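You operate a simulated robot arm through the tools that you are given. There is no shell and no other tool. Be economical: measure what you need, move in short steps, check, and stop when the job is done.

The job below is to be done with a simulated two-armed robot. You get a single attempt, and the scene is never put back.

Task
Pick up the clear tumbler with one hand, pass it to the other hand and put it on the radiator shelf top. Take the small brown brush and leave it on top of the purple card sleeve. Put the blue mug in the basin. Put the red-tipped pale block in the red-rimmed pan. Do these in any order. Set down upright: clear tumbler, blue mug.

The check looks at the end state, three seconds after you hand in, the way a careful person would. Anything else that was tipped, shoved, dropped, spilled or broken makes it a failure.

Robot
Two 7-joint arms with fingered hands on one trunk, on a base that drives. Base frame: it is fixed to the floor where the robot stands at the start and does not move with it; the origin is under the middle of the robot, x ahead of it, y to its left, z up; the surface under the hand at the start is at about z = 0.78. Units: m, degrees, N and s.
The left shoulder is at the start at [0.088, 0.17, 1.161], the right one opposite. With the tool pointing down near the work surface each hand reaches from about 0.32 to 0.78 m from the robot's upright axis, wherever it stands, measured 20 degrees to its own side. Places, roughly: basin [-0.3, 3.2, 0.6]; blue mug (12x8x9 cm) [-1.5, 2.3, 0.9]; clear tumbler (7x6x16 cm) [0.5, 0.1, 0.9]; purple card sleeve (8x8x6 cm) [-1.4, 2, 0.9]; radiator shelf top (70x17 cm) [-1.5, 2.52, 0.9]; red-rimmed pan (21x28x4 cm) [-1.3, 1.7, 0.9]; red-tipped pale block (18x5x3 cm) [1.7, 3.3, 0.9]; small brown brush (8x4x6 cm) [-1.3, 2, 0.9]. Payload 4 kg a hand.
The TCP of each hand is the grasp point between the finger pads, 0.026 m short of the fingertips. In the tool frame z runs along the fingers and y along their closing line. Largest opening 0.132 m; the body of the gripper starts 0.073 m behind the TCP. The gripper is a hand of 4 fingers: y runs from the thumb to the fingers, the wrist lies at [0, 0, -0.224] in the tool frame, and closing takes about 1.5 s.
Orientation is that of the tool frame in the base frame, as [roll, pitch, yaw] about the fixed x, y, z axes, in that order (R = Rz(yaw) Ry(pitch) Rx(roll)). With the fingers straight down and closing along the base's y, the tool's x points along the base's -x, its y along +y and its z along -z.

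Tools
- The arms move only by the tool send_rows. It takes "left_motion", "right_motion" or both (then of equal length, played together; a hand with none holds still); each is a list of rows, each a list of 2 entries, a list of its own where there are three numbers: the shift along the base's x, y, z in cm, then the turn, a rotation vector about the base's x, y, z in degrees. In form: [[[dx, dy, dz], [rx, ry, rz]], ...]. A call has 1 to 12 rows; each row is the pose to reach, as a shift and turn from the pose commanded when the call began. "left_hand" and "right_hand" are, for a hand that has rows, the opening, from 0 (shut) to 1 (fully open), set as the call begins (left out, the last holds). A row lasts 0.2 s, in which the tool goes at most 0.05 m and 8.6 degrees; a call with a longer step from one row to the next is refused whole, and so is a gripper value outside its range. Where a pose cannot be reached the arm comes as near as it can. A force on the tool above 40 N (or 10 N above the force at the start of the call, whichever is more), or a blocked arm, ends the call early, and 0.2 s more pass. Each finger travels about 0.108 m/s and halts on what it meets, pressing with about 23 N; the grip force reading is that of the motor and also rises with nothing between the fingers. The clock runs only during rows and for 0.2 s after the last one: add rows that repeat a pose to give the fingers time. It gives the time, the measured TCP pose, the force on the tool (base axes), the opening and the grip force at its end, in the units of the frame above (readings bear some noise), with the torque about the TCP (base axes, N m) and any sound that the robot's microphone picked up.
- Cameras (640 x 400 px; columns grow to the right, rows downward): "scene" is now at [0.1794, 0.018, 1.3427]; the picture's right is [0.21, -0.98, 0.00], its down [-0.66, -0.14, -0.73] and it looks along [0.72, 0.15, -0.68] (base axes); focal length 272 px, centre (320, 200). "left" rides on the left gripper at [-0.073, 0.006, -0.094] in its tool frame; the picture's right is [-0.08, -1.00, 0.00], its down [0.78, -0.06, -0.62] and it looks along [0.61, -0.05, 0.79] (tool axes); focal length 230 px, centre (320, 200). "right" rides on the right gripper at [0.073, 0.006, -0.094] in its tool frame; the picture's right is [-0.08, 1.00, 0.00], its down [-0.78, -0.06, -0.62] and it looks along [-0.61, -0.05, 0.79] (tool axes); focal length 230 px, centre (320, 200).
- get_image(camera): a new picture of that camera. It takes no simulated time.
- raise_lower(by): slides the trunk up (or, below 0, down) by that many m; the arms and the scene camera ride with it, the base frame stays. It gives what a move gives, with no picture.
- drive_base(legs): drives the robot by 1 to 6 legs, each [ahead, left, turn to the left] in m, m and degrees, along the robot's own axes; the way and the turn of a leg run together, so that a leg with both is an arc; at most 1.5 m and 180 degrees a leg. The arms and the cameras ride along, it lands a little off, and it stops where it bumps. It gives what a move gives.
- curl_fingers(finger1, finger2, finger3, thumb_bend, hand): sets how far each is bent, from 0 (flat) to 1 (curled in); at 0.3 the hand is open as for a grip, at 0.7 the pads meet at the TCP. One left out holds its place. A second passes; each finger stops where it meets its share of the squeeze, and holds until it gets a number again. A gripper value or a shape takes the hand back. It gives what a move gives, with no picture; readings hold the bend of each and the force on the fingers (four entries, about 0 where the hand has none), thumb and palm.
- hand_shape(shape, hand): the hand has 4 fingers and takes this shape, open, in about a second: jaw (thumb against the fingers, like two jaws); tri (thumb and two fingers); tip (a fingertip pinch); poke (one finger out to press); point (the index stretched); flat (the hand flat); cup (the hand cupped); fist (a fist). The gripper value then closes the fingers along that shape, each until it touches; the sizes above hold for jaw. It gives what a move gives, with no picture.
- turn_head(pan, tilt): turns the head with the scene camera to pan (to the left, within 80 degrees either way) and tilt (down, from -29 to 69), counted from straight ahead of the robot. It gives what a move gives.
- locate(camera, pixels): for up to 12 pixels [column, row] of the newest picture of that camera ("zoom" is the newest enlarged one), the place [x, y, z] in the base frame of the surface seen there, good to about 0.003 m, but the place of the scene camera against the robot may be out by one fixed shift of up to 0.018 m in any direction. It takes no simulated time.
- zoom(camera, box): a new picture of the part [left, top, right, bottom] of that camera's present view, enlarged. It takes no simulated time.
- job_done(): hands the job in; it is judged then, once.

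Work in short steps. Measure before you move; look again where a grasp or a placing could have gone wrong, and mend it. You have 110 turns and 108 pictures in all, those below and enlarged ones among them. Open the grippers and draw the arms clear of the work before you hand the job in, unless the task says otherwise.

The tools are called after "Emit:" as a command line: name --argument value ..., lists and objects as JSON in quotes. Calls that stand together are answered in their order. send_rows: Moves the arms, as the interface text tells. Its arguments: {"type":"object","properties":{"left_motion":{"type":"array","items":{"type":"array"}},"left_hand":{"type":"number"},"right_motion":{"type":"array","items":{"type":"array"}},"right_hand":{"type":"number"}},"required":[]} The other tools are called the same way: raise_lower (by) slides the trunk up or down; hand_shape (shape, hand) gives the hand a shape; curl_fingers (finger1, finger2, finger3, thumb_bend, hand) moves the fingers one by one; drive_base (legs) drives the base; turn_head (pan, tilt) turns the head that bears the scene camera; get_image (camera) takes a picture; locate (camera, pixels) gives the place of the surface under pixels of a picture; zoom (camera, box) takes an enlarged picture of a part of a camera's view; job_done () hands the job in.

At the start:

```text
time_s: 0.0
left_position: [0.4896, 0.3159, 1.0789]
left_tcp_rot: [-180.0, -0.1, 180.0]
left_wrist_force: [0.0, -0.3, 0.5]
left_wrist_torque: [0.0, 0.0, -0.01]
left_width: 0.132
left_grip_force: 0.0
left_shape: jaw
left_bend: [0.3, 0.3, 0.3, 0.3]
left_finger forces: [0.0, 0.1, 0.0, 0.0, 0.0, 0.0]
right_position: [0.5263, -0.0725, 1.1099]
right_tcp_rot: [180.0, 0.0, -180.0]
right_wrist_force: [0.9, 0.8, 0.7]
right_wrist_torque: [-0.01, -0.02, 0.01]
right_width: 0.1319
right_grip_force: 0.0
right_shape: jaw
right_bend: [0.3, 0.3, 0.3, 0.3]
right_finger forces: [0.0, 0.1, 0.0, 0.1, 0.0, 0.0]
trunk travel left (down, up): [-0.175, 0.176]
robot x, y, heading: [0.0008, -0.0012, 0.3]
head pan, tilt: [11.9, 42.7]
```

scene: 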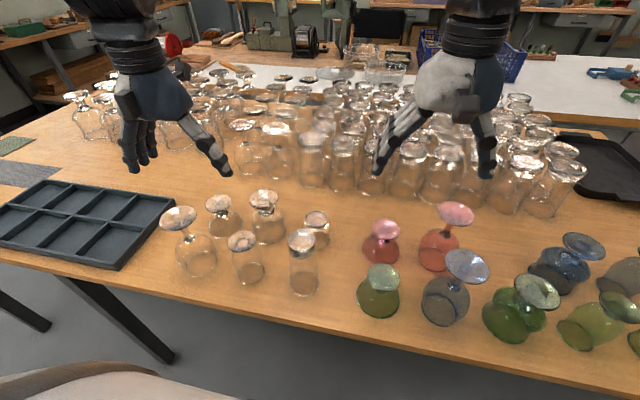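
right: 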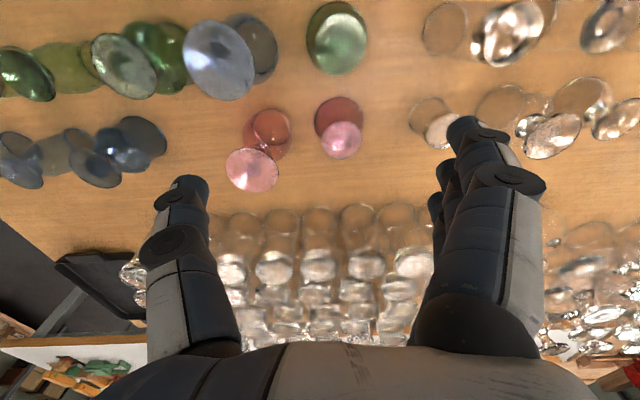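
left: 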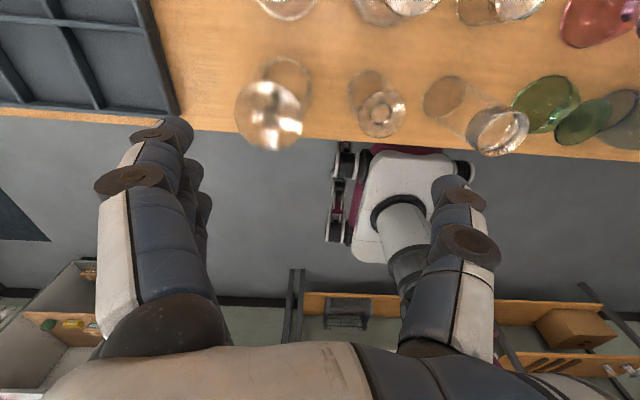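

The scene shows a clear tall tumbler around (303,262) among other glasses; I zoom there to identify it and measure.

Emit:
zoom --camera "scene" --box '[140, 170, 420, 345]'

Emit:
locate --camera "scene" --pixels '[[303, 238], [304, 265], [304, 290], [290, 262], [317, 262], [243, 240], [250, 278], [265, 200], [315, 225], [370, 275], [330, 330]]'

```text
2.29 times, centred on (280, 258) of scene
```

zoom: 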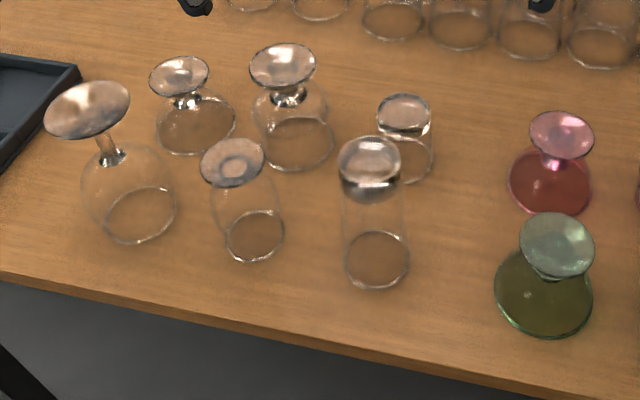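

```text
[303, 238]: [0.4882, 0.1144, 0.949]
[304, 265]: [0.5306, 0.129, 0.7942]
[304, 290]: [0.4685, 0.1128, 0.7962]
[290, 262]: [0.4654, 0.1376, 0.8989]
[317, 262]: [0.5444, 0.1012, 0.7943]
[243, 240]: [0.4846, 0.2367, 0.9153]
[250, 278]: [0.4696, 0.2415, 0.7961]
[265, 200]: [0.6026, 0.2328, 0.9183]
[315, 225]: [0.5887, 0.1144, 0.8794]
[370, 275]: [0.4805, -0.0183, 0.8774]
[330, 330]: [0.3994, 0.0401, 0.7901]
```

Tumbler seems at about (0.488,0.113), top z≈0.95 in the scene camera. I cross-check with the left wrist camera (tumbler at ~(490,125)), and look to the left for the layout.

Emit:
locate --camera "left" --pixels '[[500, 132], [497, 112], [475, 135], [527, 130], [450, 80], [380, 112], [270, 115], [330, 50], [560, 105]]'

Emit:
zoom --camera "left" --box '[340, 40, 640, 228]'

Emit:
turn_head --pan 78 --tilt 22

Emit:
get_image --camera "scene"

```text
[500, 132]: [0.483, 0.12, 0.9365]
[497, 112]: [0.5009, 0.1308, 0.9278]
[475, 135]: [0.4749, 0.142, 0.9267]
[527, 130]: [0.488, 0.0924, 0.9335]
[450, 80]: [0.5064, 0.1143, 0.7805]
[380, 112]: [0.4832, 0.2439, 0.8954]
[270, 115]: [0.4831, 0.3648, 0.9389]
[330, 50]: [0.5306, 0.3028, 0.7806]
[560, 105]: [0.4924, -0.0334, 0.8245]
```

```text
2.13 times, centred on (490, 134) of left
```

zoom: 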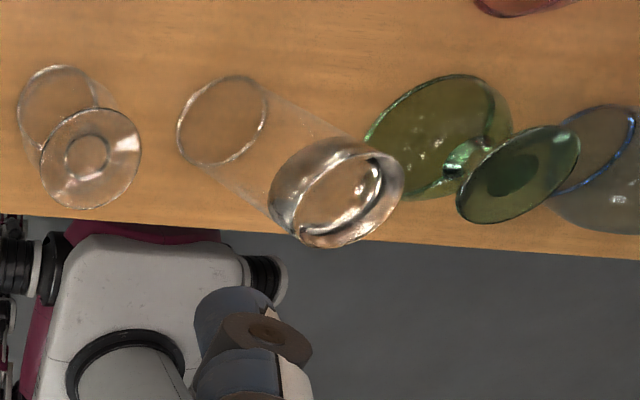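

```text
time_s: 1.4
left_position: [0.4911, 0.3152, 1.0797]
left_tcp_rot: [-179.9, -0.1, -180.0]
left_wrist_force: [-1.0, 0.5, 0.0]
left_wrist_torque: [-0.02, 0.02, 0.01]
left_width: 0.1319
left_grip_force: 0.0
left_shape: jaw
left_bend: [0.3, 0.3, 0.3, 0.3]
left_finger forces: [0.1, 0.0, 0.1, 0.0, 0.1, 0.1]
right_position: [0.5258, -0.0714, 1.1095]
right_tcp_rot: [-179.9, 0.1, -180.0]
right_wrist_force: [-0.5, -0.1, -0.4]
right_wrist_torque: [-0.03, -0.02, 0.01]
right_width: 0.1318
right_grip_force: 0.0
right_shape: jaw
right_bend: [0.3, 0.3, 0.3, 0.3]
right_finger forces: [0.0, 0.1, 0.0, 0.1, 0.0, 0.0]
trunk travel left (down, up): [-0.175, 0.176]
robot x, y, heading: [-0.0002, -0.0005, -0.1]
head pan, tilt: [78.0, 22.0]
```

```text
102 pictures are left
```

scene: 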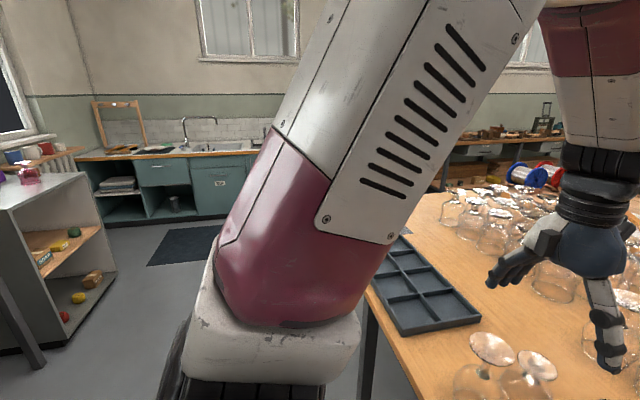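

Wrist camera: tumbler axis ≈ (0.487,0.118), top z≈0.937, table 0.78. I move the left hand aside and bring the right over the tumbler.

Emit:
send_rows --left_motion '[[[0, 3, 1], [0, 0, 0]], [[0, 6, 2], [0, 0, 0]], [[0, 9, 3], [0, 0, 0]], [[0, 12, 4], [0, 0, 0]], [[0, 12, 4], [0, 0, 0]], [[0, 12, 4], [0, 0, 0]]]' --right_motion '[[[-1, 4, 0], [0, 0, 0]], [[-2, 8, -1], [0, 0, 0]], [[-3, 12, -2], [0, 0, 0]], [[-3.9, 16, -4], [0, 0, 0]], [[-3.9, 19, -6], [0, 0, 0]], [[-3.9, 19, -6], [0, 0, 0]]]' --right_hand 0.9

Emit:
turn_head --pan 12 --tilt 43

Emit:
get_image --camera "right"

Emit:
get_image --camera "scene"

```text
time_s: 2.8
left_position: [0.4918, 0.4364, 1.119]
left_tcp_rot: [180.0, 0.0, 179.9]
left_wrist_force: [-0.6, -0.6, 0.4]
left_wrist_torque: [-0.03, -0.01, 0.0]
left_width: 0.1317
left_grip_force: 0.1
left_shape: jaw
left_bend: [0.3, 0.3, 0.3, 0.3]
left_finger forces: [0.0, 0.0, 0.0, 0.1, 0.0, 0.0]
right_position: [0.4916, 0.1152, 1.0641]
right_tcp_rot: [178.3, 0.6, 179.0]
right_wrist_force: [-0.1, -0.3, 0.4]
right_wrist_torque: [0.02, -0.02, 0.0]
right_width: 0.1192
right_grip_force: 0.1
right_shape: jaw
right_bend: [0.48, 0.47, 0.47, 0.44]
right_finger forces: [0.1, 0.0, 0.0, 0.0, 0.0, 0.1]
trunk travel left (down, up): [-0.175, 0.176]
robot x, y, heading: [-0.0022, 0.0004, 0.0]
head pan, tilt: [78.0, 22.0]
```

```text
time_s: 4.1
left_position: [0.4912, 0.436, 1.1185]
left_tcp_rot: [-179.9, 0.1, -180.0]
left_wrist_force: [-0.2, -0.2, -0.5]
left_wrist_torque: [0.04, -0.02, 0.0]
left_width: 0.1318
left_grip_force: 0.1
left_shape: jaw
left_bend: [0.3, 0.3, 0.3, 0.3]
left_finger forces: [0.1, 0.1, 0.0, 0.0, 0.1, 0.1]
right_position: [0.4928, 0.1116, 1.0599]
right_tcp_rot: [178.2, -0.1, 178.7]
right_wrist_force: [-0.5, -0.9, 0.4]
right_wrist_torque: [-0.01, -0.01, 0.02]
right_width: 0.1189
right_grip_force: 0.0
right_shape: jaw
right_bend: [0.48, 0.47, 0.47, 0.44]
right_finger forces: [0.1, 0.1, 0.0, 0.0, 0.1, 0.0]
trunk travel left (down, up): [-0.175, 0.176]
robot x, y, heading: [0.0008, -0.0027, -0.1]
head pan, tilt: [12.0, 43.0]
```

```text
101 pictures are left
```

right: 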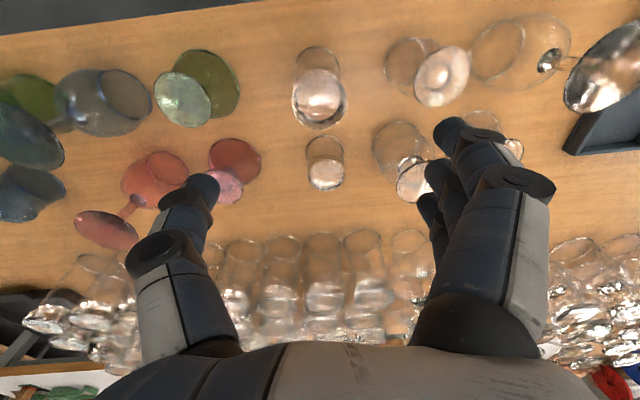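

```text
100 pictures are left
```

scene: 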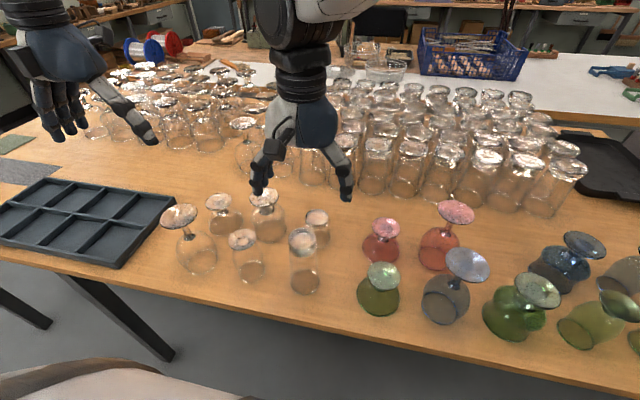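

The right camera sees the tumbler at about (319,100). I re-measure it in this camera.

Emit:
locate --camera "right" --pixels '[[319, 92], [295, 95], [345, 95], [319, 72], [319, 112], [318, 52], [442, 80], [326, 172], [183, 100]]'

```text
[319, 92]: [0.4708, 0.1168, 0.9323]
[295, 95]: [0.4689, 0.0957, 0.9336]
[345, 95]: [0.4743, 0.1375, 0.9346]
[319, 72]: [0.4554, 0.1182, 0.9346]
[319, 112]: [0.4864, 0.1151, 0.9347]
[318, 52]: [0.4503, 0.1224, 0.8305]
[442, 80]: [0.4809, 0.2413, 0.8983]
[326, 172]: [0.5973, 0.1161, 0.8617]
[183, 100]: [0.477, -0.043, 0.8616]
```

The right camera puts the tumbler centre near (0.478,0.117). I lower most of the way and check.

Emit:
send_rows --right_motion '[[[-0.8, 0.3, -3], [0, 0, 0]], [[-0.8, 0.3, -6], [0, 0, 0]], [[-0.8, 0.3, -9], [0, 0, 0]], [[-0.8, 0.3, -9], [0, 0, 0]], [[-0.8, 0.3, -9], [0, 0, 0]]]'

Emit:
get_image --camera "right"

Emit:
zoom --camera "scene" --box '[200, 150, 440, 300]'

```text
time_s: 5.5
left_position: [0.4918, 0.4357, 1.1196]
left_tcp_rot: [180.0, 0.0, -180.0]
left_wrist_force: [-0.1, -0.1, -0.9]
left_wrist_torque: [-0.01, 0.01, 0.03]
left_width: 0.1318
left_grip_force: 0.0
left_shape: jaw
left_bend: [0.3, 0.3, 0.3, 0.3]
left_finger forces: [0.1, 0.0, 0.0, 0.0, 0.0, 0.0]
right_position: [0.5068, 0.1062, 0.9906]
right_tcp_rot: [175.5, 0.2, 175.6]
right_wrist_force: [-0.8, 0.2, 1.2]
right_wrist_torque: [0.01, -0.01, -0.02]
right_width: 0.1189
right_grip_force: 0.1
right_shape: jaw
right_bend: [0.48, 0.47, 0.47, 0.44]
right_finger forces: [0.0, 0.0, 0.0, 0.1, 0.1, 0.0]
trunk travel left (down, up): [-0.175, 0.176]
robot x, y, heading: [0.0014, -0.0028, 0.0]
head pan, tilt: [12.0, 43.0]
stopped in row 5 (right hand): the arm was blocked; the commanded pose is now the measured one
```

```text
99 pictures are left
```

right: 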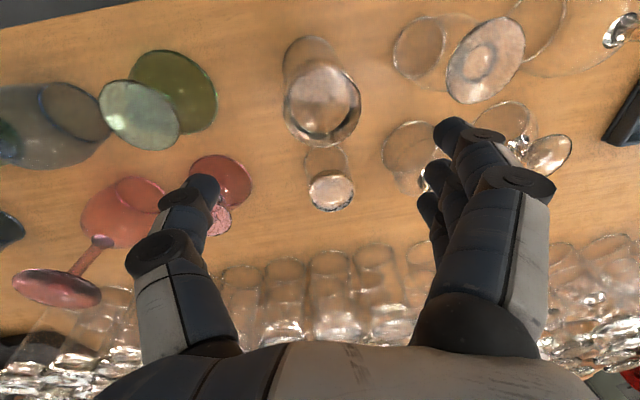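

```text
2.67 times, centred on (320, 225) of scene
```

zoom: 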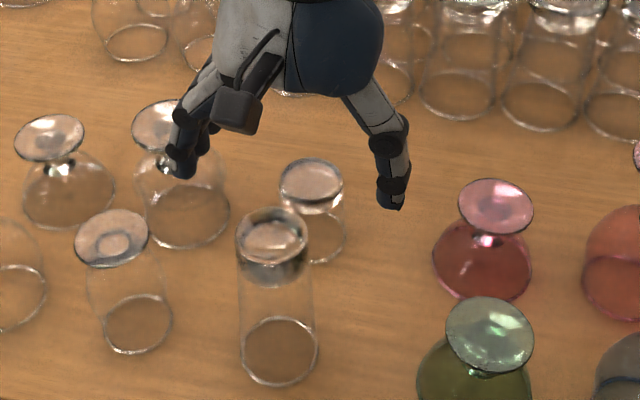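

The right arm is at its limit crossing to the left, so I swap: the left hand will pick and the right will receive. Retreat the right, bring the left over (at (0.479,0.117)).

Emit:
send_rows --right_motion '[[[0, 0, 4], [0, 0, 0]], [[0, -3, 8], [0, 0, 0]], [[-1, -7, 11], [0, 0, 0]], [[-2, -11, 13], [0, 0, 0]], [[-2, -15, 13], [0, 0, 0]], [[-2, -19, 13], [0, 0, 0]], [[-2, -23, 13], [0, 0, 0]], [[-2, -27, 13], [0, 0, 0]], [[-2, -30, 13], [0, 0, 0]], [[-2, -30, 13], [0, 0, 0]]]'

Emit:
send_rows --left_motion '[[[0, -4, 0], [0, 0, 0]], [[0, -8, 0], [0, 0, 0]], [[0, -12, -1], [0, 0, 0]], [[0, -16, -2], [0, 0, 0]], [[0, -20, -4], [0, 0, 0]], [[-0.5, -24, -6], [0, 0, 0]], [[-1, -28, -7], [0, 0, 0]], [[-1.2, -31.9, -8], [0, 0, 0]], [[-1.2, -31.9, -8], [0, 0, 0]], [[-1.2, -31.9, -8], [0, 0, 0]]]' --left_hand 0.9

Emit:
get_image --camera "left"

```text
refused: row 3 steps farther than a row can; nothing moved
```

```text
time_s: 7.0
left_position: [0.4874, 0.2027, 1.0604]
left_tcp_rot: [-178.6, 0.3, -178.2]
left_wrist_force: [-1.2, 23.2, 10.1]
left_wrist_torque: [0.09, 0.02, -0.07]
left_width: 0.1165
left_grip_force: 0.1
left_shape: jaw
left_bend: [0.48, 0.48, 0.48, 0.54]
left_finger forces: [0.0, 0.1, 0.0, 0.1, 0.0, 0.0]
right_position: [0.5056, 0.098, 0.9875]
right_tcp_rot: [176.8, -0.1, 175.9]
right_wrist_force: [1.1, -23.4, -9.5]
right_wrist_torque: [0.58, -0.15, 0.46]
right_width: 0.1194
right_grip_force: 0.1
right_shape: jaw
right_bend: [0.48, 0.48, 0.48, 0.44]
right_finger forces: [0.0, 0.1, 0.0, 0.0, 0.0, 0.0]
trunk travel left (down, up): [-0.175, 0.176]
robot x, y, heading: [-0.001, -0.0004, 0.1]
head pan, tilt: [12.0, 43.0]
stopped in row 7 (left hand): the force on the tool passed its limit at 54 N (the readings are from after the stop); the commanded pose is now the measured one
```

```text
97 pictures are left
```

left: 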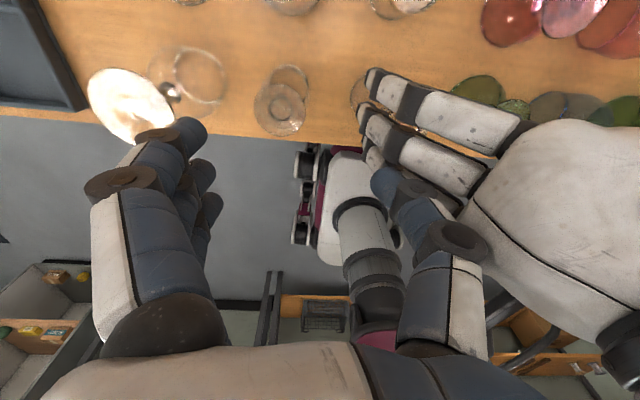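

The first call was refused and the hands touched each other; no glass was near. I back off the left hand first.

Emit:
send_rows --left_motion '[[[0, 2, 1], [0, 0, 0]], [[0, 6, 2], [0, 0, 0]], [[0, 10, 3], [0, 0, 0]], [[0, 14, 3], [0, 0, 0]], [[0, 14, 3], [0, 0, 0]]]'

Emit:
get_image --camera "scene"

```text
time_s: 8.2
left_position: [0.4859, 0.3398, 1.0879]
left_tcp_rot: [-178.5, 0.0, -178.5]
left_wrist_force: [-0.2, 0.3, 0.0]
left_wrist_torque: [-0.01, -0.04, 0.0]
left_width: 0.119
left_grip_force: 0.0
left_shape: jaw
left_bend: [0.48, 0.48, 0.48, 0.44]
left_finger forces: [0.1, 0.1, 0.0, 0.0, 0.0, 0.1]
right_position: [0.5046, 0.101, 0.9888]
right_tcp_rot: [176.3, 0.0, 175.9]
right_wrist_force: [0.5, 0.5, -0.3]
right_wrist_torque: [0.0, 0.0, 0.03]
right_width: 0.1191
right_grip_force: 0.0
right_shape: jaw
right_bend: [0.48, 0.48, 0.48, 0.44]
right_finger forces: [0.0, 0.0, 0.1, 0.0, 0.0, 0.1]
trunk travel left (down, up): [-0.175, 0.176]
robot x, y, heading: [-0.0035, -0.0012, -0.2]
head pan, tilt: [12.0, 43.0]
```

```text
96 pictures are left
```

scene: 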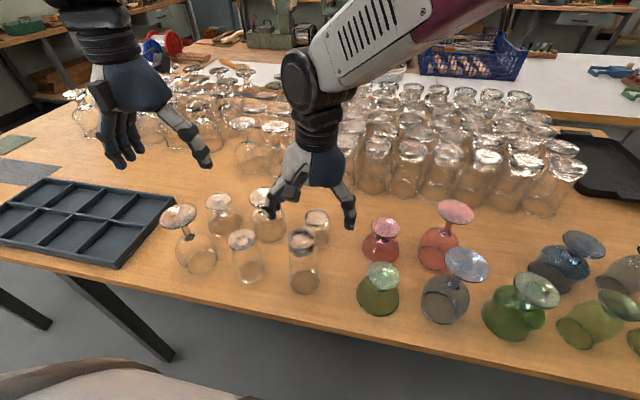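

All glasses are unmoved. I raise the right hand and move it away to the right.

Emit:
send_rows --right_motion '[[[0, 0, 4], [0, 0, 0]], [[0, -2, 8], [0, 0, 0]], [[-1, -5, 11], [0, 0, 0]], [[-2, -9, 13], [0, 0, 0]], [[-2, -13, 13], [0, 0, 0]], [[-2, -17, 13], [0, 0, 0]], [[-2, -21, 13], [0, 0, 0]], [[-2, -25, 13], [0, 0, 0]], [[-2, -29, 13], [0, 0, 0]], [[-2, -33, 13], [0, 0, 0]], [[-2, -33, 13], [0, 0, 0]]]'

```text
time_s: 10.6
left_position: [0.4867, 0.3404, 1.0872]
left_tcp_rot: [-178.4, 0.0, -178.5]
left_wrist_force: [0.5, 0.9, -0.1]
left_wrist_torque: [-0.02, -0.03, -0.04]
left_width: 0.1189
left_grip_force: 0.1
left_shape: jaw
left_bend: [0.48, 0.48, 0.48, 0.44]
left_finger forces: [0.1, 0.1, 0.0, 0.0, 0.0, 0.1]
right_position: [0.4835, -0.2283, 1.1181]
right_tcp_rot: [176.5, -0.1, 176.0]
right_wrist_force: [0.3, 1.0, -0.1]
right_wrist_torque: [0.0, 0.01, 0.05]
right_width: 0.1191
right_grip_force: 0.1
right_shape: jaw
right_bend: [0.48, 0.48, 0.48, 0.44]
right_finger forces: [0.0, 0.0, 0.0, 0.0, 0.0, 0.1]
trunk travel left (down, up): [-0.175, 0.176]
robot x, y, heading: [-0.0004, 0.002, -0.4]
head pan, tilt: [12.0, 43.0]
```

Right hand is clear at y≈-0.23. Now the left goes over the tumbler: from (0.486,0.340,1.087) to (0.481,0.117,1.03).

Emit:
send_rows --left_motion '[[[0, -4, 0], [0, 0, 0]], [[0, -8, 0], [0, 0, 0]], [[0, -12, 0], [0, 0, 0]], [[0, -16, -1], [0, 0, 0]], [[0, -20, -3], [0, 0, 0]], [[-0.5, -22.3, -5.5], [0, 0, 0]], [[-0.5, -22.3, -5.5], [0, 0, 0]], [[-0.5, -22.3, -5.5], [0, 0, 0]]]'

Emit:
get_image --camera "left"

Emit:
get_image --camera "scene"

```text
time_s: 12.4
left_position: [0.4874, 0.1223, 1.0441]
left_tcp_rot: [-173.9, -0.4, -176.6]
left_wrist_force: [0.0, 0.0, 1.0]
left_wrist_torque: [-0.01, 0.0, 0.04]
left_width: 0.1188
left_grip_force: 0.0
left_shape: jaw
left_bend: [0.48, 0.48, 0.48, 0.44]
left_finger forces: [0.1, 0.1, 0.0, 0.0, 0.0, 0.0]
right_position: [0.4825, -0.2285, 1.1185]
right_tcp_rot: [176.5, -0.1, 175.9]
right_wrist_force: [0.7, -0.2, 0.0]
right_wrist_torque: [0.0, 0.0, 0.03]
right_width: 0.1191
right_grip_force: 0.1
right_shape: jaw
right_bend: [0.48, 0.48, 0.48, 0.44]
right_finger forces: [0.1, 0.0, 0.0, 0.0, 0.1, 0.0]
trunk travel left (down, up): [-0.175, 0.176]
robot x, y, heading: [-0.0004, 0.0015, 0.2]
head pan, tilt: [12.0, 43.0]
```

```text
95 pictures are left
```

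left: 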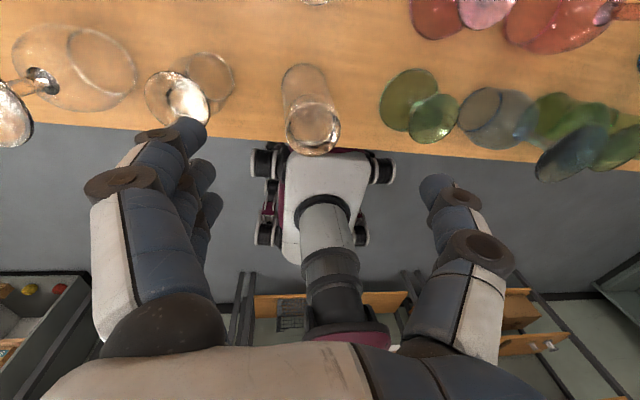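

```text
94 pictures are left
```

scene: 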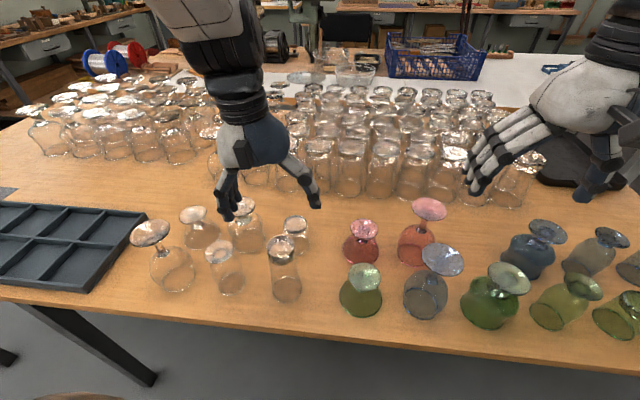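

The left arm is tilted 6° – it too is near its limit at this bearing. I drive the base 0.15 m to the right so the tumbler is on the left arm's own side (hands are above all glasses).

Emit:
drive_base --legs '[[0, -0.15, 0]]'

Emit:
send_rows --left_motion '[[[0, 4, 2], [-2, 0, 0]], [[0, 8, 3], [-4, 0, 0]], [[0, 12, 3], [-6, 0, -3]], [[0, 14, 3], [-6, 0, -3]], [[0, 14, 3], [-6, 0, -3]]]'

Emit:
get_image --camera "left"

```text
time_s: 14.4
left_position: [0.4868, -0.0271, 1.0451]
left_tcp_rot: [-173.9, -0.1, -176.8]
left_wrist_force: [0.4, -0.1, -0.4]
left_wrist_torque: [0.05, -0.03, 0.0]
left_width: 0.1188
left_grip_force: 0.0
left_shape: jaw
left_bend: [0.48, 0.48, 0.48, 0.44]
left_finger forces: [0.0, 0.0, 0.0, 0.0, 0.1, 0.0]
right_position: [0.482, -0.3778, 1.1185]
right_tcp_rot: [176.4, 0.1, 176.0]
right_wrist_force: [0.0, 0.2, -0.3]
right_wrist_torque: [0.02, 0.01, -0.01]
right_width: 0.119
right_grip_force: 0.0
right_shape: jaw
right_bend: [0.48, 0.48, 0.48, 0.44]
right_finger forces: [0.1, 0.0, 0.0, 0.1, 0.1, 0.0]
trunk travel left (down, up): [-0.175, 0.176]
robot x, y, heading: [-0.0001, -0.1479, -0.0]
head pan, tilt: [12.0, 43.0]
```

```text
time_s: 15.6
left_position: [0.4865, 0.1134, 1.075]
left_tcp_rot: [-167.9, -0.3, -179.8]
left_wrist_force: [0.1, -0.7, -0.8]
left_wrist_torque: [-0.03, 0.01, 0.01]
left_width: 0.1188
left_grip_force: 0.0
left_shape: jaw
left_bend: [0.48, 0.48, 0.48, 0.44]
left_finger forces: [0.1, 0.1, 0.0, 0.1, 0.0, 0.0]
right_position: [0.4826, -0.3769, 1.1174]
right_tcp_rot: [176.5, 0.0, 176.1]
right_wrist_force: [-0.1, -0.3, 0.2]
right_wrist_torque: [0.01, 0.0, -0.03]
right_width: 0.119
right_grip_force: 0.0
right_shape: jaw
right_bend: [0.48, 0.48, 0.48, 0.44]
right_finger forces: [0.0, 0.0, 0.1, 0.0, 0.1, 0.0]
trunk travel left (down, up): [-0.175, 0.176]
robot x, y, heading: [-0.0015, -0.1449, 0.0]
head pan, tilt: [12.0, 43.0]
```

```text
93 pictures are left
```

left: 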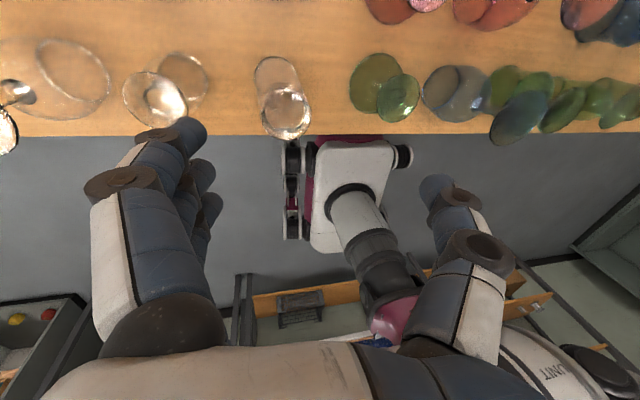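

The turn's sign was reversed by the 180° yaw; I correct by +12° about x and align over (0.481,0.117).

Emit:
send_rows --left_motion '[[[-0.3, 0.2, 0], [6, 0, 0]], [[-0.5, 0.3, -3], [12, 0, 0]], [[-0.5, 0.3, -5], [12, 0, 0]], [[-0.5, 0.3, -5], [12, 0, 0]]]'

Emit:
get_image --camera "left"

Emit:
locate --camera "left" --pixels '[[300, 115], [285, 112], [310, 112], [300, 95], [300, 130]]'

Emit:
get_image --camera "scene"

```text
time_s: 16.6
left_position: [0.481, 0.1151, 1.0274]
left_tcp_rot: [-179.8, -0.4, -179.8]
left_wrist_force: [0.7, -1.0, -0.3]
left_wrist_torque: [0.02, 0.0, -0.01]
left_width: 0.1188
left_grip_force: 0.0
left_shape: jaw
left_bend: [0.48, 0.48, 0.48, 0.44]
left_finger forces: [0.1, 0.0, 0.0, 0.1, 0.1, 0.1]
right_position: [0.4828, -0.3779, 1.1174]
right_tcp_rot: [176.5, 0.0, 176.0]
right_wrist_force: [0.0, 0.5, 0.2]
right_wrist_torque: [-0.01, -0.02, -0.01]
right_width: 0.1191
right_grip_force: 0.0
right_shape: jaw
right_bend: [0.48, 0.48, 0.48, 0.44]
right_finger forces: [0.0, 0.0, 0.0, 0.1, 0.0, 0.0]
trunk travel left (down, up): [-0.175, 0.176]
robot x, y, heading: [0.0009, -0.1483, -0.0]
head pan, tilt: [12.0, 43.0]
```

```text
92 pictures are left
```

left: 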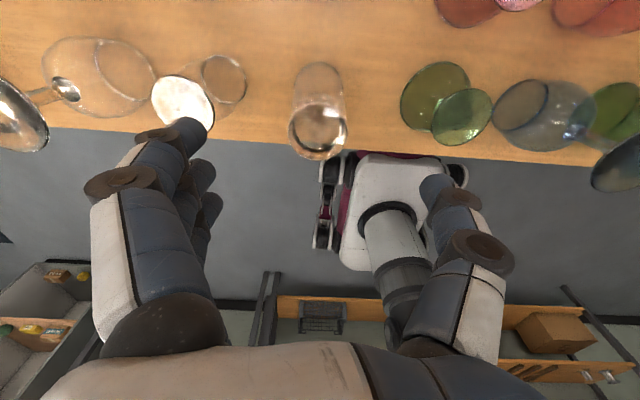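

```text
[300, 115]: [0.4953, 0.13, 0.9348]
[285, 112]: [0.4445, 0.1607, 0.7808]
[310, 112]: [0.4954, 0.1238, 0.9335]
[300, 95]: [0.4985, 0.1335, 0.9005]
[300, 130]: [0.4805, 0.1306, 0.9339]
```

```text
91 pictures are left
```

scene: 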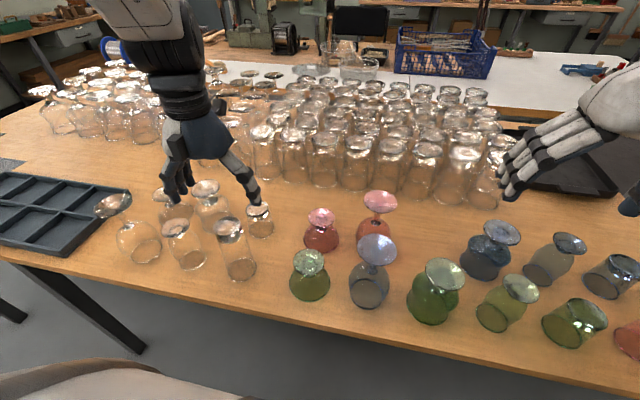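

The hand is square over the tumbler (disc centre at pixel (318,130) ≈ (0.481,0.116)). I narrow the opening and go down to z≈0.905.

Emit:
send_rows --left_motion '[[[0, 0, 0], [0, 0, 0]], [[0, 0, -3], [0, 0, 0]], [[0, 0, -6], [0, 0, 0]], [[0, 0, -9], [0, 0, 0]], [[0, 0, -11], [0, 0, 0]], [[0, 0, -12], [0, 0, 0]], [[0, 0, -12], [0, 0, 0]]]' --left_hand 0.78

Emit:
get_image --camera "left"

Emit:
zoom --camera "scene" --box '[80, 120, 400, 320]'

```text
time_s: 18.2
left_position: [0.4836, 0.1164, 0.9047]
left_tcp_rot: [-180.0, -0.4, -179.5]
left_wrist_force: [-1.6, -0.9, 0.4]
left_wrist_torque: [-0.01, -0.02, 0.03]
left_width: 0.1035
left_grip_force: 0.0
left_shape: jaw
left_bend: [0.61, 0.61, 0.61, 0.57]
left_finger forces: [0.1, 0.0, 0.0, 0.0, 0.0, 0.1]
right_position: [0.4825, -0.3782, 1.1184]
right_tcp_rot: [176.5, 0.0, 176.0]
right_wrist_force: [-1.0, 0.1, -0.1]
right_wrist_torque: [0.0, -0.01, 0.02]
right_width: 0.1192
right_grip_force: 0.1
right_shape: jaw
right_bend: [0.48, 0.48, 0.48, 0.44]
right_finger forces: [0.0, 0.0, 0.0, 0.1, 0.0, 0.0]
trunk travel left (down, up): [-0.175, 0.176]
robot x, y, heading: [-0.0014, -0.1483, -0.1]
head pan, tilt: [12.0, 43.0]
```

```text
90 pictures are left
```

left: 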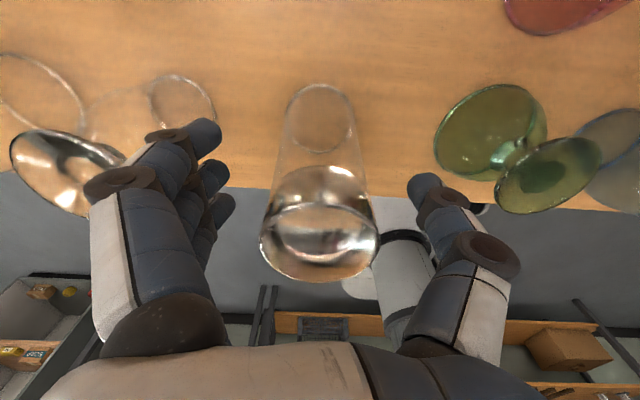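

```text
2.00 times, centred on (240, 220) of scene
```

zoom: 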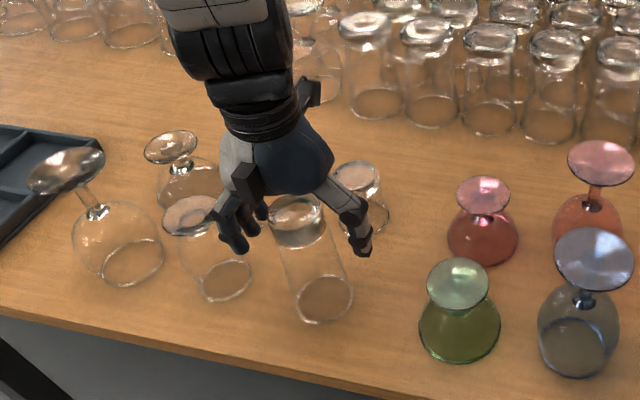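

The fingers straddle the tumbler's top with no contact on the neighbours; I close.

Emit:
send_rows --left_motion '[[[0, 0, 0], [0, 0, 0]], [[0, 0, 0], [0, 0, 0]], [[0, 0, 0], [0, 0, 0]], [[0, 0, 0], [0, 0, 0]], [[0, 0, 0], [0, 0, 0]], [[0, 0, 0], [0, 0, 0]], [[0, 0, 0], [0, 0, 0]]]' --left_hand 0

Emit:
get_image --camera "left"

```text
time_s: 19.8
left_position: [0.4826, 0.1157, 0.905]
left_tcp_rot: [-179.9, -0.3, -179.7]
left_wrist_force: [0.1, -0.3, 0.0]
left_wrist_torque: [0.0, 0.01, 0.01]
left_width: 0.0439
left_grip_force: 23.1
left_shape: jaw
left_bend: [0.73, 0.73, 0.73, 0.7]
left_finger forces: [6.8, 6.7, 7.2, 0.0, 19.7, 0.0]
right_position: [0.482, -0.378, 1.1184]
right_tcp_rot: [176.5, -0.1, 175.9]
right_wrist_force: [0.2, -0.8, -0.9]
right_wrist_torque: [-0.02, 0.0, 0.02]
right_width: 0.1188
right_grip_force: 0.0
right_shape: jaw
right_bend: [0.48, 0.48, 0.48, 0.44]
right_finger forces: [0.0, 0.1, 0.0, 0.1, 0.1, 0.0]
trunk travel left (down, up): [-0.175, 0.176]
robot x, y, heading: [-0.0021, -0.1503, 0.2]
head pan, tilt: [12.0, 43.0]
```

```text
88 pictures are left
```

left: 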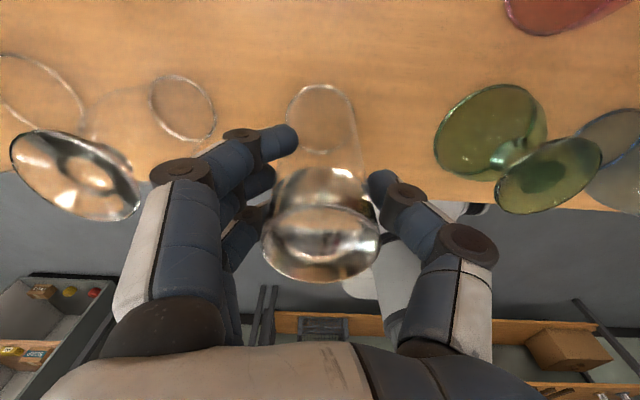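

All fingers hold the tumbler. I lift it 22 cm straight up and bring it 5 cm right.

Emit:
send_rows --left_motion '[[[0, 0, 1], [0, 0, 0]], [[0, 0, 4], [0, 0, 0]], [[0, 0, 8], [0, 0, 0]], [[0, 0, 12], [0, 0, 0]], [[0, 0, 16], [0, 0, 0]], [[0, 0, 20], [0, 0, 0]], [[0, -2, 22], [0, 0, 0]], [[0, -5, 22], [0, 0, 0]], [[0, -5, 22], [0, 0, 0]]]'

Emit:
turn_head --pan 10 --tilt 30

Emit:
get_image --camera "scene"

```text
time_s: 21.8
left_position: [0.4957, 0.0798, 1.1166]
left_tcp_rot: [-175.4, -0.9, -178.0]
left_wrist_force: [-0.2, -0.1, -3.4]
left_wrist_torque: [0.05, -0.03, -0.01]
left_width: 0.0439
left_grip_force: 22.2
left_shape: jaw
left_bend: [0.73, 0.73, 0.73, 0.7]
left_finger forces: [6.9, 6.9, 7.8, 0.0, 19.4, 0.1]
left hand out of reach, approached as far as the arm can: row 7, 8, 9
right_position: [0.4827, -0.3772, 1.1178]
right_tcp_rot: [176.5, 0.0, 176.0]
right_wrist_force: [0.5, 0.5, 0.2]
right_wrist_torque: [0.0, -0.04, 0.02]
right_width: 0.119
right_grip_force: 0.1
right_shape: jaw
right_bend: [0.48, 0.48, 0.48, 0.44]
right_finger forces: [0.1, 0.0, 0.0, 0.0, 0.1, 0.0]
trunk travel left (down, up): [-0.175, 0.176]
robot x, y, heading: [0.0019, -0.1508, 0.0]
head pan, tilt: [12.0, 43.0]
```

```text
time_s: 22.5
left_position: [0.4972, 0.0767, 1.1203]
left_tcp_rot: [-175.6, -0.5, -178.4]
left_wrist_force: [-0.2, -0.1, -3.7]
left_wrist_torque: [0.01, 0.02, 0.03]
left_width: 0.0438
left_grip_force: 23.4
left_shape: jaw
left_bend: [0.73, 0.73, 0.73, 0.7]
left_finger forces: [6.8, 6.9, 7.9, 0.0, 19.4, 0.0]
right_position: [0.4823, -0.3775, 1.1179]
right_tcp_rot: [176.5, -0.1, 175.9]
right_wrist_force: [0.6, -0.8, 0.4]
right_wrist_torque: [0.01, -0.01, -0.03]
right_width: 0.1188
right_grip_force: 0.0
right_shape: jaw
right_bend: [0.48, 0.48, 0.48, 0.44]
right_finger forces: [0.0, 0.0, 0.0, 0.0, 0.0, 0.1]
trunk travel left (down, up): [-0.175, 0.176]
robot x, y, heading: [-0.0033, -0.1457, 0.2]
head pan, tilt: [10.0, 30.0]
```

```text
87 pictures are left
```

scene: 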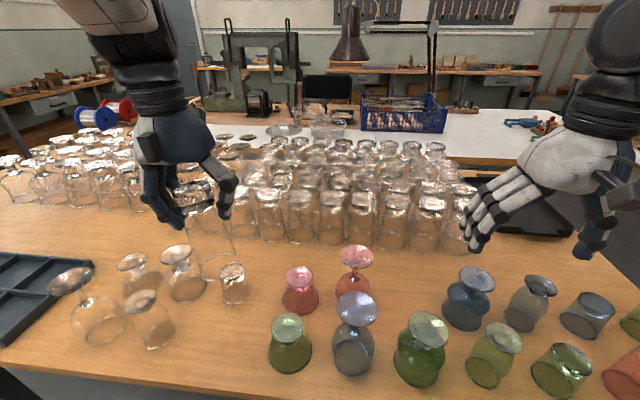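

Tumbler is held at (0.497,0.077,1.12). I now turn the right hand to point left (+y), closing along x, at a safe spot: rotate 120° about (1,1,-1), first half.

Emit:
send_rows --right_motion '[[[0, 0, 0.5], [4.8, 4.8, -4.8]], [[0, 0, 1], [9.6, 9.6, -9.6]], [[0, 0, 1], [14.4, 14.4, -14.4]], [[0, 0, 1], [19.2, 19.2, -19.2]], [[0, 0, 1], [24, 24, -24]], [[0, 0, 1], [28.8, 28.8, -28.8]], [[0, 0, 1], [33.6, 33.6, -33.6]], [[0, 0, 1], [33.6, 33.6, -33.6]], [[0, 0, 1], [33.6, 33.6, -33.6]]]'

Emit:
get_image --camera "scene"

```text
time_s: 24.5
left_position: [0.4964, 0.0777, 1.1199]
left_tcp_rot: [-175.6, -0.3, -178.2]
left_wrist_force: [0.5, -0.4, -2.7]
left_wrist_torque: [0.01, 0.0, 0.02]
left_width: 0.0439
left_grip_force: 23.6
left_shape: jaw
left_bend: [0.73, 0.73, 0.73, 0.7]
left_finger forces: [6.7, 6.9, 7.9, 0.0, 19.4, 0.0]
right_position: [0.4835, -0.377, 1.1279]
right_tcp_rot: [153.7, -42.3, 149.2]
right_wrist_force: [0.1, -0.5, 0.3]
right_wrist_torque: [0.0, 0.01, 0.0]
right_width: 0.1192
right_grip_force: 0.1
right_shape: jaw
right_bend: [0.48, 0.48, 0.48, 0.44]
right_finger forces: [0.1, 0.1, 0.0, 0.0, 0.0, 0.0]
trunk travel left (down, up): [-0.175, 0.176]
robot x, y, heading: [-0.0038, -0.1504, -0.0]
head pan, tilt: [10.0, 30.0]
```

```text
86 pictures are left
```

scene: 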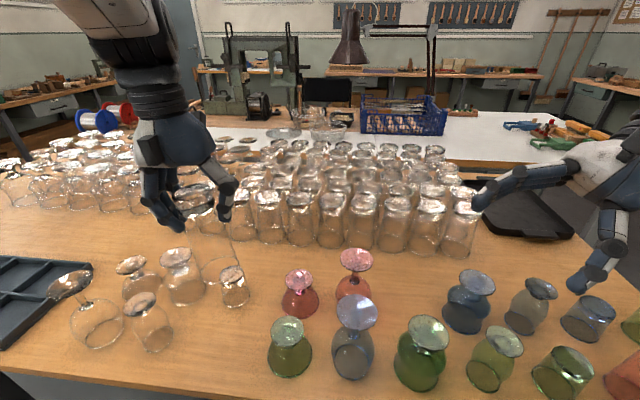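

First half reached exactly; I continue with the second half.

Emit:
send_rows --right_motion '[[[0, 0, 0], [4.8, 4.8, -4.8]], [[0, 0, 0], [9.6, 9.6, -9.6]], [[0, 0, 0], [14.4, 14.4, -14.4]], [[0, 0, 0], [19.2, 19.2, -19.2]], [[0, 0, 0], [24, 24, -24]], [[0, 0, 0], [28.8, 28.8, -28.8]], [[0, 0, 0], [33.6, 33.6, -33.6]], [[0, 0, 0], [36, 36, -36]], [[0, 0, 0], [36, 36, -36]]]'

Emit:
get_image --camera "scene"

```text
time_s: 26.5
left_position: [0.4977, 0.0765, 1.1207]
left_tcp_rot: [-175.6, -0.4, -178.3]
left_wrist_force: [-0.1, -0.2, -3.0]
left_wrist_torque: [0.02, 0.01, 0.0]
left_width: 0.0436
left_grip_force: 23.0
left_shape: jaw
left_bend: [0.73, 0.73, 0.73, 0.7]
left_finger forces: [6.9, 7.0, 8.0, 0.0, 19.2, 0.0]
right_position: [0.4824, -0.3767, 1.129]
right_tcp_rot: [-88.4, -85.5, -5.5]
right_wrist_force: [0.3, -0.7, 0.2]
right_wrist_torque: [0.03, 0.02, -0.02]
right_width: 0.1187
right_grip_force: 0.1
right_shape: jaw
right_bend: [0.48, 0.48, 0.48, 0.44]
right_finger forces: [0.0, 0.1, 0.1, 0.0, 0.0, 0.0]
trunk travel left (down, up): [-0.175, 0.176]
robot x, y, heading: [0.0003, -0.1481, 0.2]
head pan, tilt: [10.0, 30.0]
```

```text
85 pictures are left
```

scene: 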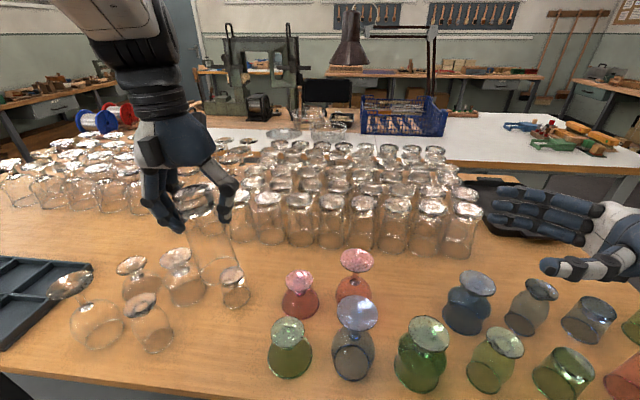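

Right hand points along +y and is horizontal. I straighten the left by moving back +4 cm in y, and bring the right hand to y≈-0.05, z≈1.05 facing the lower half of the glass.

Emit:
send_rows --left_motion '[[[0, 1, 0], [0, 0, 0]], [[0, 2, 0], [0, 0, 0]], [[0, 3, 0], [0, 0, 0]], [[0, 4, 0], [0, 0, 0]], [[0, 4, 0], [0, 0, 0]], [[0, 4, 0], [0, 0, 0]], [[0, 4, 0], [0, 0, 0]], [[0, 4, 0], [0, 0, 0]], [[0, 4, 0], [0, 0, 0]], [[0, 4, 0], [0, 0, 0]]]' --right_motion '[[[0, 4, 0], [0, 0, 0]], [[0, 8, -1], [0, 0, 0]], [[0, 12, -3], [0, 0, 0]], [[0, 16, -5], [0, 0, 0]], [[0, 20, -7], [0, 0, 0]], [[0, 24, -7.9], [0, 0, 0]], [[0, 28, -7.9], [0, 0, 0]], [[0, 31, -7.9], [0, 0, 0]], [[0, 32.5, -7.9], [0, 0, 0]], [[0, 32.5, -7.9], [0, 0, 0]]]' --right_hand 1.0

Emit:
get_image --camera "scene"

Emit:
get_image --camera "right"

```text
time_s: 28.7
left_position: [0.4952, 0.1096, 1.1199]
left_tcp_rot: [-179.9, -0.2, -179.6]
left_wrist_force: [0.1, -0.4, -1.5]
left_wrist_torque: [0.03, -0.02, -0.01]
left_width: 0.0437
left_grip_force: 22.8
left_shape: jaw
left_bend: [0.73, 0.73, 0.73, 0.7]
left_finger forces: [6.7, 6.6, 8.1, 0.0, 19.0, 0.1]
right_position: [0.4834, -0.0513, 1.0497]
right_tcp_rot: [-88.9, -85.7, -5.0]
right_wrist_force: [-0.1, -0.2, 0.1]
right_wrist_torque: [0.0, 0.02, 0.0]
right_width: 0.1318
right_grip_force: 0.0
right_shape: jaw
right_bend: [0.3, 0.3, 0.3, 0.3]
right_finger forces: [0.0, 0.0, 0.0, 0.1, 0.0, 0.0]
trunk travel left (down, up): [-0.175, 0.176]
robot x, y, heading: [0.0001, -0.1488, 0.2]
head pan, tilt: [10.0, 30.0]
```

```text
84 pictures are left
```

scene: 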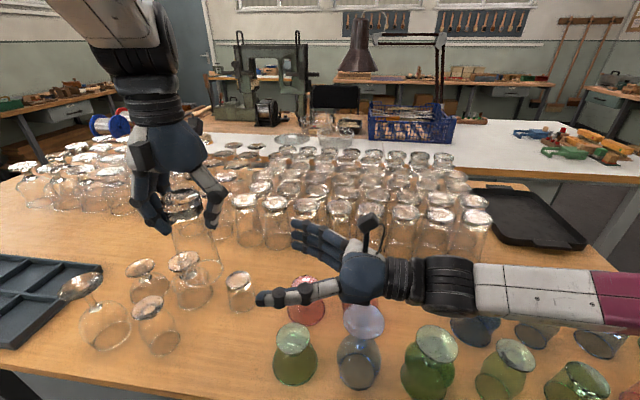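

```text
83 pictures are left
```

right: 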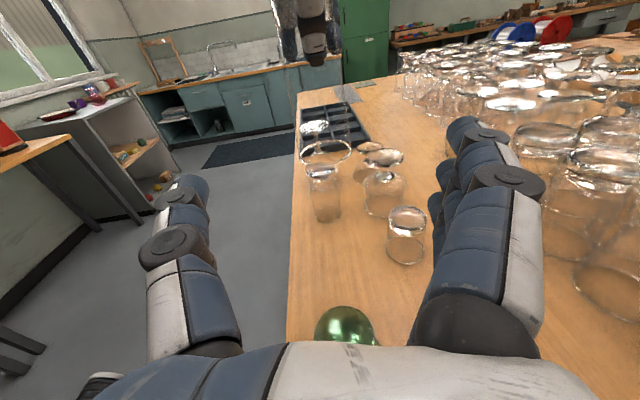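

The held tumbler's rim shows at (325,152) in the right camera, aligned in x. I advance the right hand to it (x≈0.493, y≈0.107, z≈1.044).

Emit:
send_rows --right_motion '[[[1, 3, -0.5], [0, 0, 0]], [[1, 6, -0.5], [0, 0, 0]], [[1, 9, -0.5], [0, 0, 0]], [[1, 12, -0.5], [0, 0, 0]], [[1, 12, -0.5], [0, 0, 0]]]'

Emit:
get_image --camera "right"

Emit:
zoom --camera "scene" --box '[80, 100, 400, 300]'

```text
time_s: 29.9
left_position: [0.496, 0.1093, 1.1203]
left_tcp_rot: [-179.9, -0.3, -179.9]
left_wrist_force: [0.1, 0.0, -2.7]
left_wrist_torque: [0.04, -0.01, -0.01]
left_width: 0.0435
left_grip_force: 22.7
left_shape: jaw
left_bend: [0.73, 0.73, 0.73, 0.7]
left_finger forces: [6.6, 6.9, 8.1, 0.1, 18.7, 0.1]
right_position: [0.4945, 0.0666, 1.0442]
right_tcp_rot: [-88.9, -85.6, -5.0]
right_wrist_force: [-0.6, 0.8, -0.2]
right_wrist_torque: [0.01, -0.01, 0.03]
right_width: 0.1318
right_grip_force: 0.1
right_shape: jaw
right_bend: [0.3, 0.3, 0.3, 0.3]
right_finger forces: [0.0, 0.1, 0.0, 0.1, 0.1, 0.1]
trunk travel left (down, up): [-0.175, 0.176]
robot x, y, heading: [0.0028, -0.1473, -0.2]
head pan, tilt: [10.0, 30.0]
```

```text
82 pictures are left
```

right: 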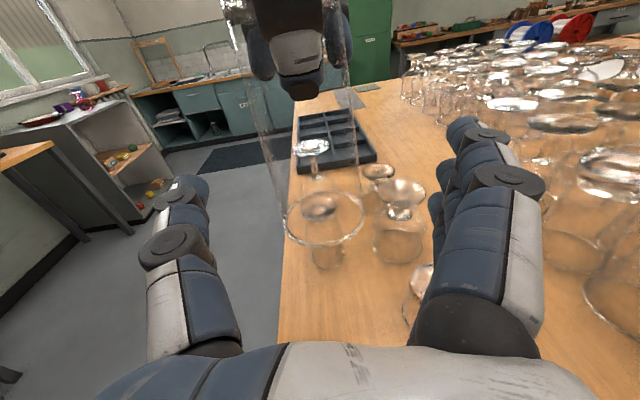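

```text
2.00 times, centred on (240, 200) of scene
```

zoom: 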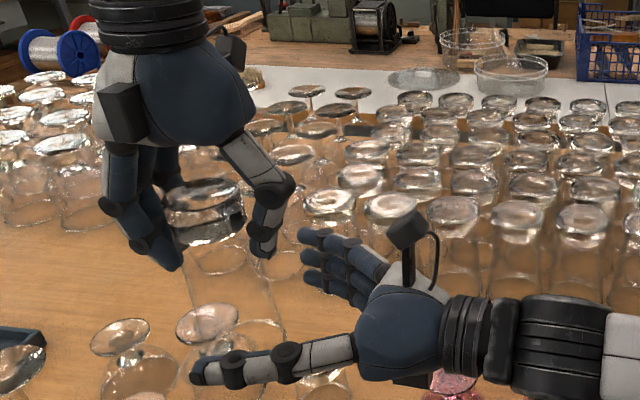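

Centred between thumb and fingers, and clear of the left hand. I advance the last 4 cm.

Emit:
send_rows --right_motion '[[[0, 2, 0], [0, 0, 0]], [[0, 4, 0], [0, 0, 0]], [[0, 4, 0], [0, 0, 0]]]'

Emit:
zoom --camera "scene" --box '[80, 100, 400, 300]'

```text
time_s: 30.7
left_position: [0.4958, 0.11, 1.1191]
left_tcp_rot: [-179.8, -0.3, -179.7]
left_wrist_force: [-0.2, -0.9, -3.0]
left_wrist_torque: [-0.01, 0.0, -0.01]
left_width: 0.0434
left_grip_force: 23.3
left_shape: jaw
left_bend: [0.73, 0.73, 0.73, 0.7]
left_finger forces: [6.6, 6.8, 8.2, 0.0, 18.7, 0.1]
right_position: [0.493, 0.1075, 1.0437]
right_tcp_rot: [-88.8, -85.6, -5.2]
right_wrist_force: [0.3, 0.4, 0.6]
right_wrist_torque: [0.0, 0.02, -0.01]
right_width: 0.1317
right_grip_force: 0.0
right_shape: jaw
right_bend: [0.3, 0.3, 0.3, 0.3]
right_finger forces: [0.0, 0.0, 0.0, 0.0, 0.0, 0.0]
trunk travel left (down, up): [-0.175, 0.176]
robot x, y, heading: [0.0, -0.1503, 0.1]
head pan, tilt: [10.0, 30.0]
```

```text
2.00 times, centred on (240, 200) of scene
```

zoom: 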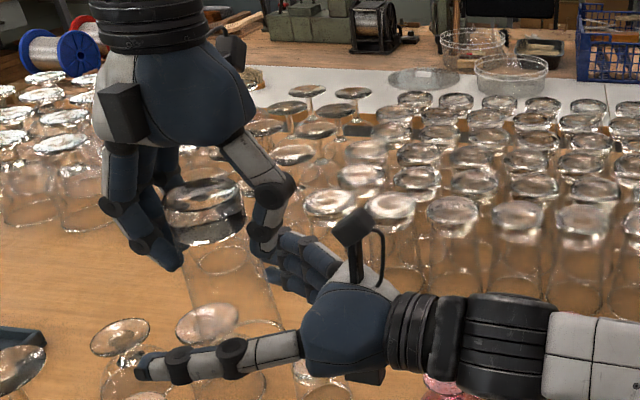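

Glass lies within the right hand; I close the right fingers.

Emit:
send_rows --right_motion '[[[0, 0, 0], [0, 0, 0]], [[0, 0, 0], [0, 0, 0]], [[0, 0, 0], [0, 0, 0]], [[0, 0, 0], [0, 0, 0]], [[0, 0, 0], [0, 0, 0]], [[0, 0, 0], [0, 0, 0]], [[0, 0, 0], [0, 0, 0]], [[0, 0, 0], [0, 0, 0]]]' --right_hand 0

Emit:
get_image --camera "right"

Emit:
zoom --camera "scene" --box '[80, 100, 400, 300]'

```text
time_s: 32.5
left_position: [0.4963, 0.1095, 1.12]
left_tcp_rot: [-179.9, -0.3, -179.6]
left_wrist_force: [0.1, -2.4, -2.1]
left_wrist_torque: [-0.14, -0.01, 0.05]
left_width: 0.0436
left_grip_force: 23.4
left_shape: jaw
left_bend: [0.73, 0.73, 0.73, 0.7]
left_finger forces: [6.4, 6.4, 8.1, 0.0, 20.6, 0.0]
right_position: [0.4924, 0.1064, 1.0439]
right_tcp_rot: [-88.9, -85.6, -4.8]
right_wrist_force: [-0.1, 2.8, -0.3]
right_wrist_torque: [-0.04, 0.04, -0.06]
right_width: 0.0497
right_grip_force: 22.9
right_shape: jaw
right_bend: [0.73, 0.73, 0.73, 0.7]
right_finger forces: [7.3, 6.8, 6.7, 0.0, 20.6, 0.1]
trunk travel left (down, up): [-0.175, 0.176]
robot x, y, heading: [-0.0005, -0.1476, -0.2]
head pan, tilt: [10.0, 30.0]
```

```text
79 pictures are left
```

right: 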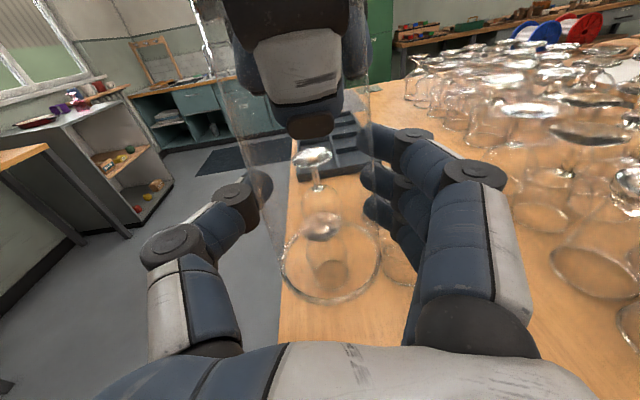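

```text
2.00 times, centred on (240, 200) of scene
```

zoom: 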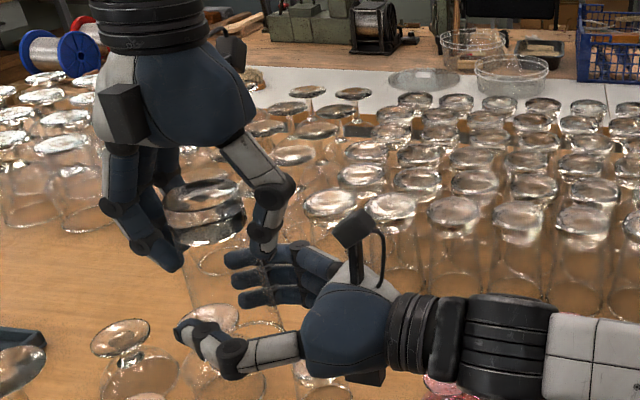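

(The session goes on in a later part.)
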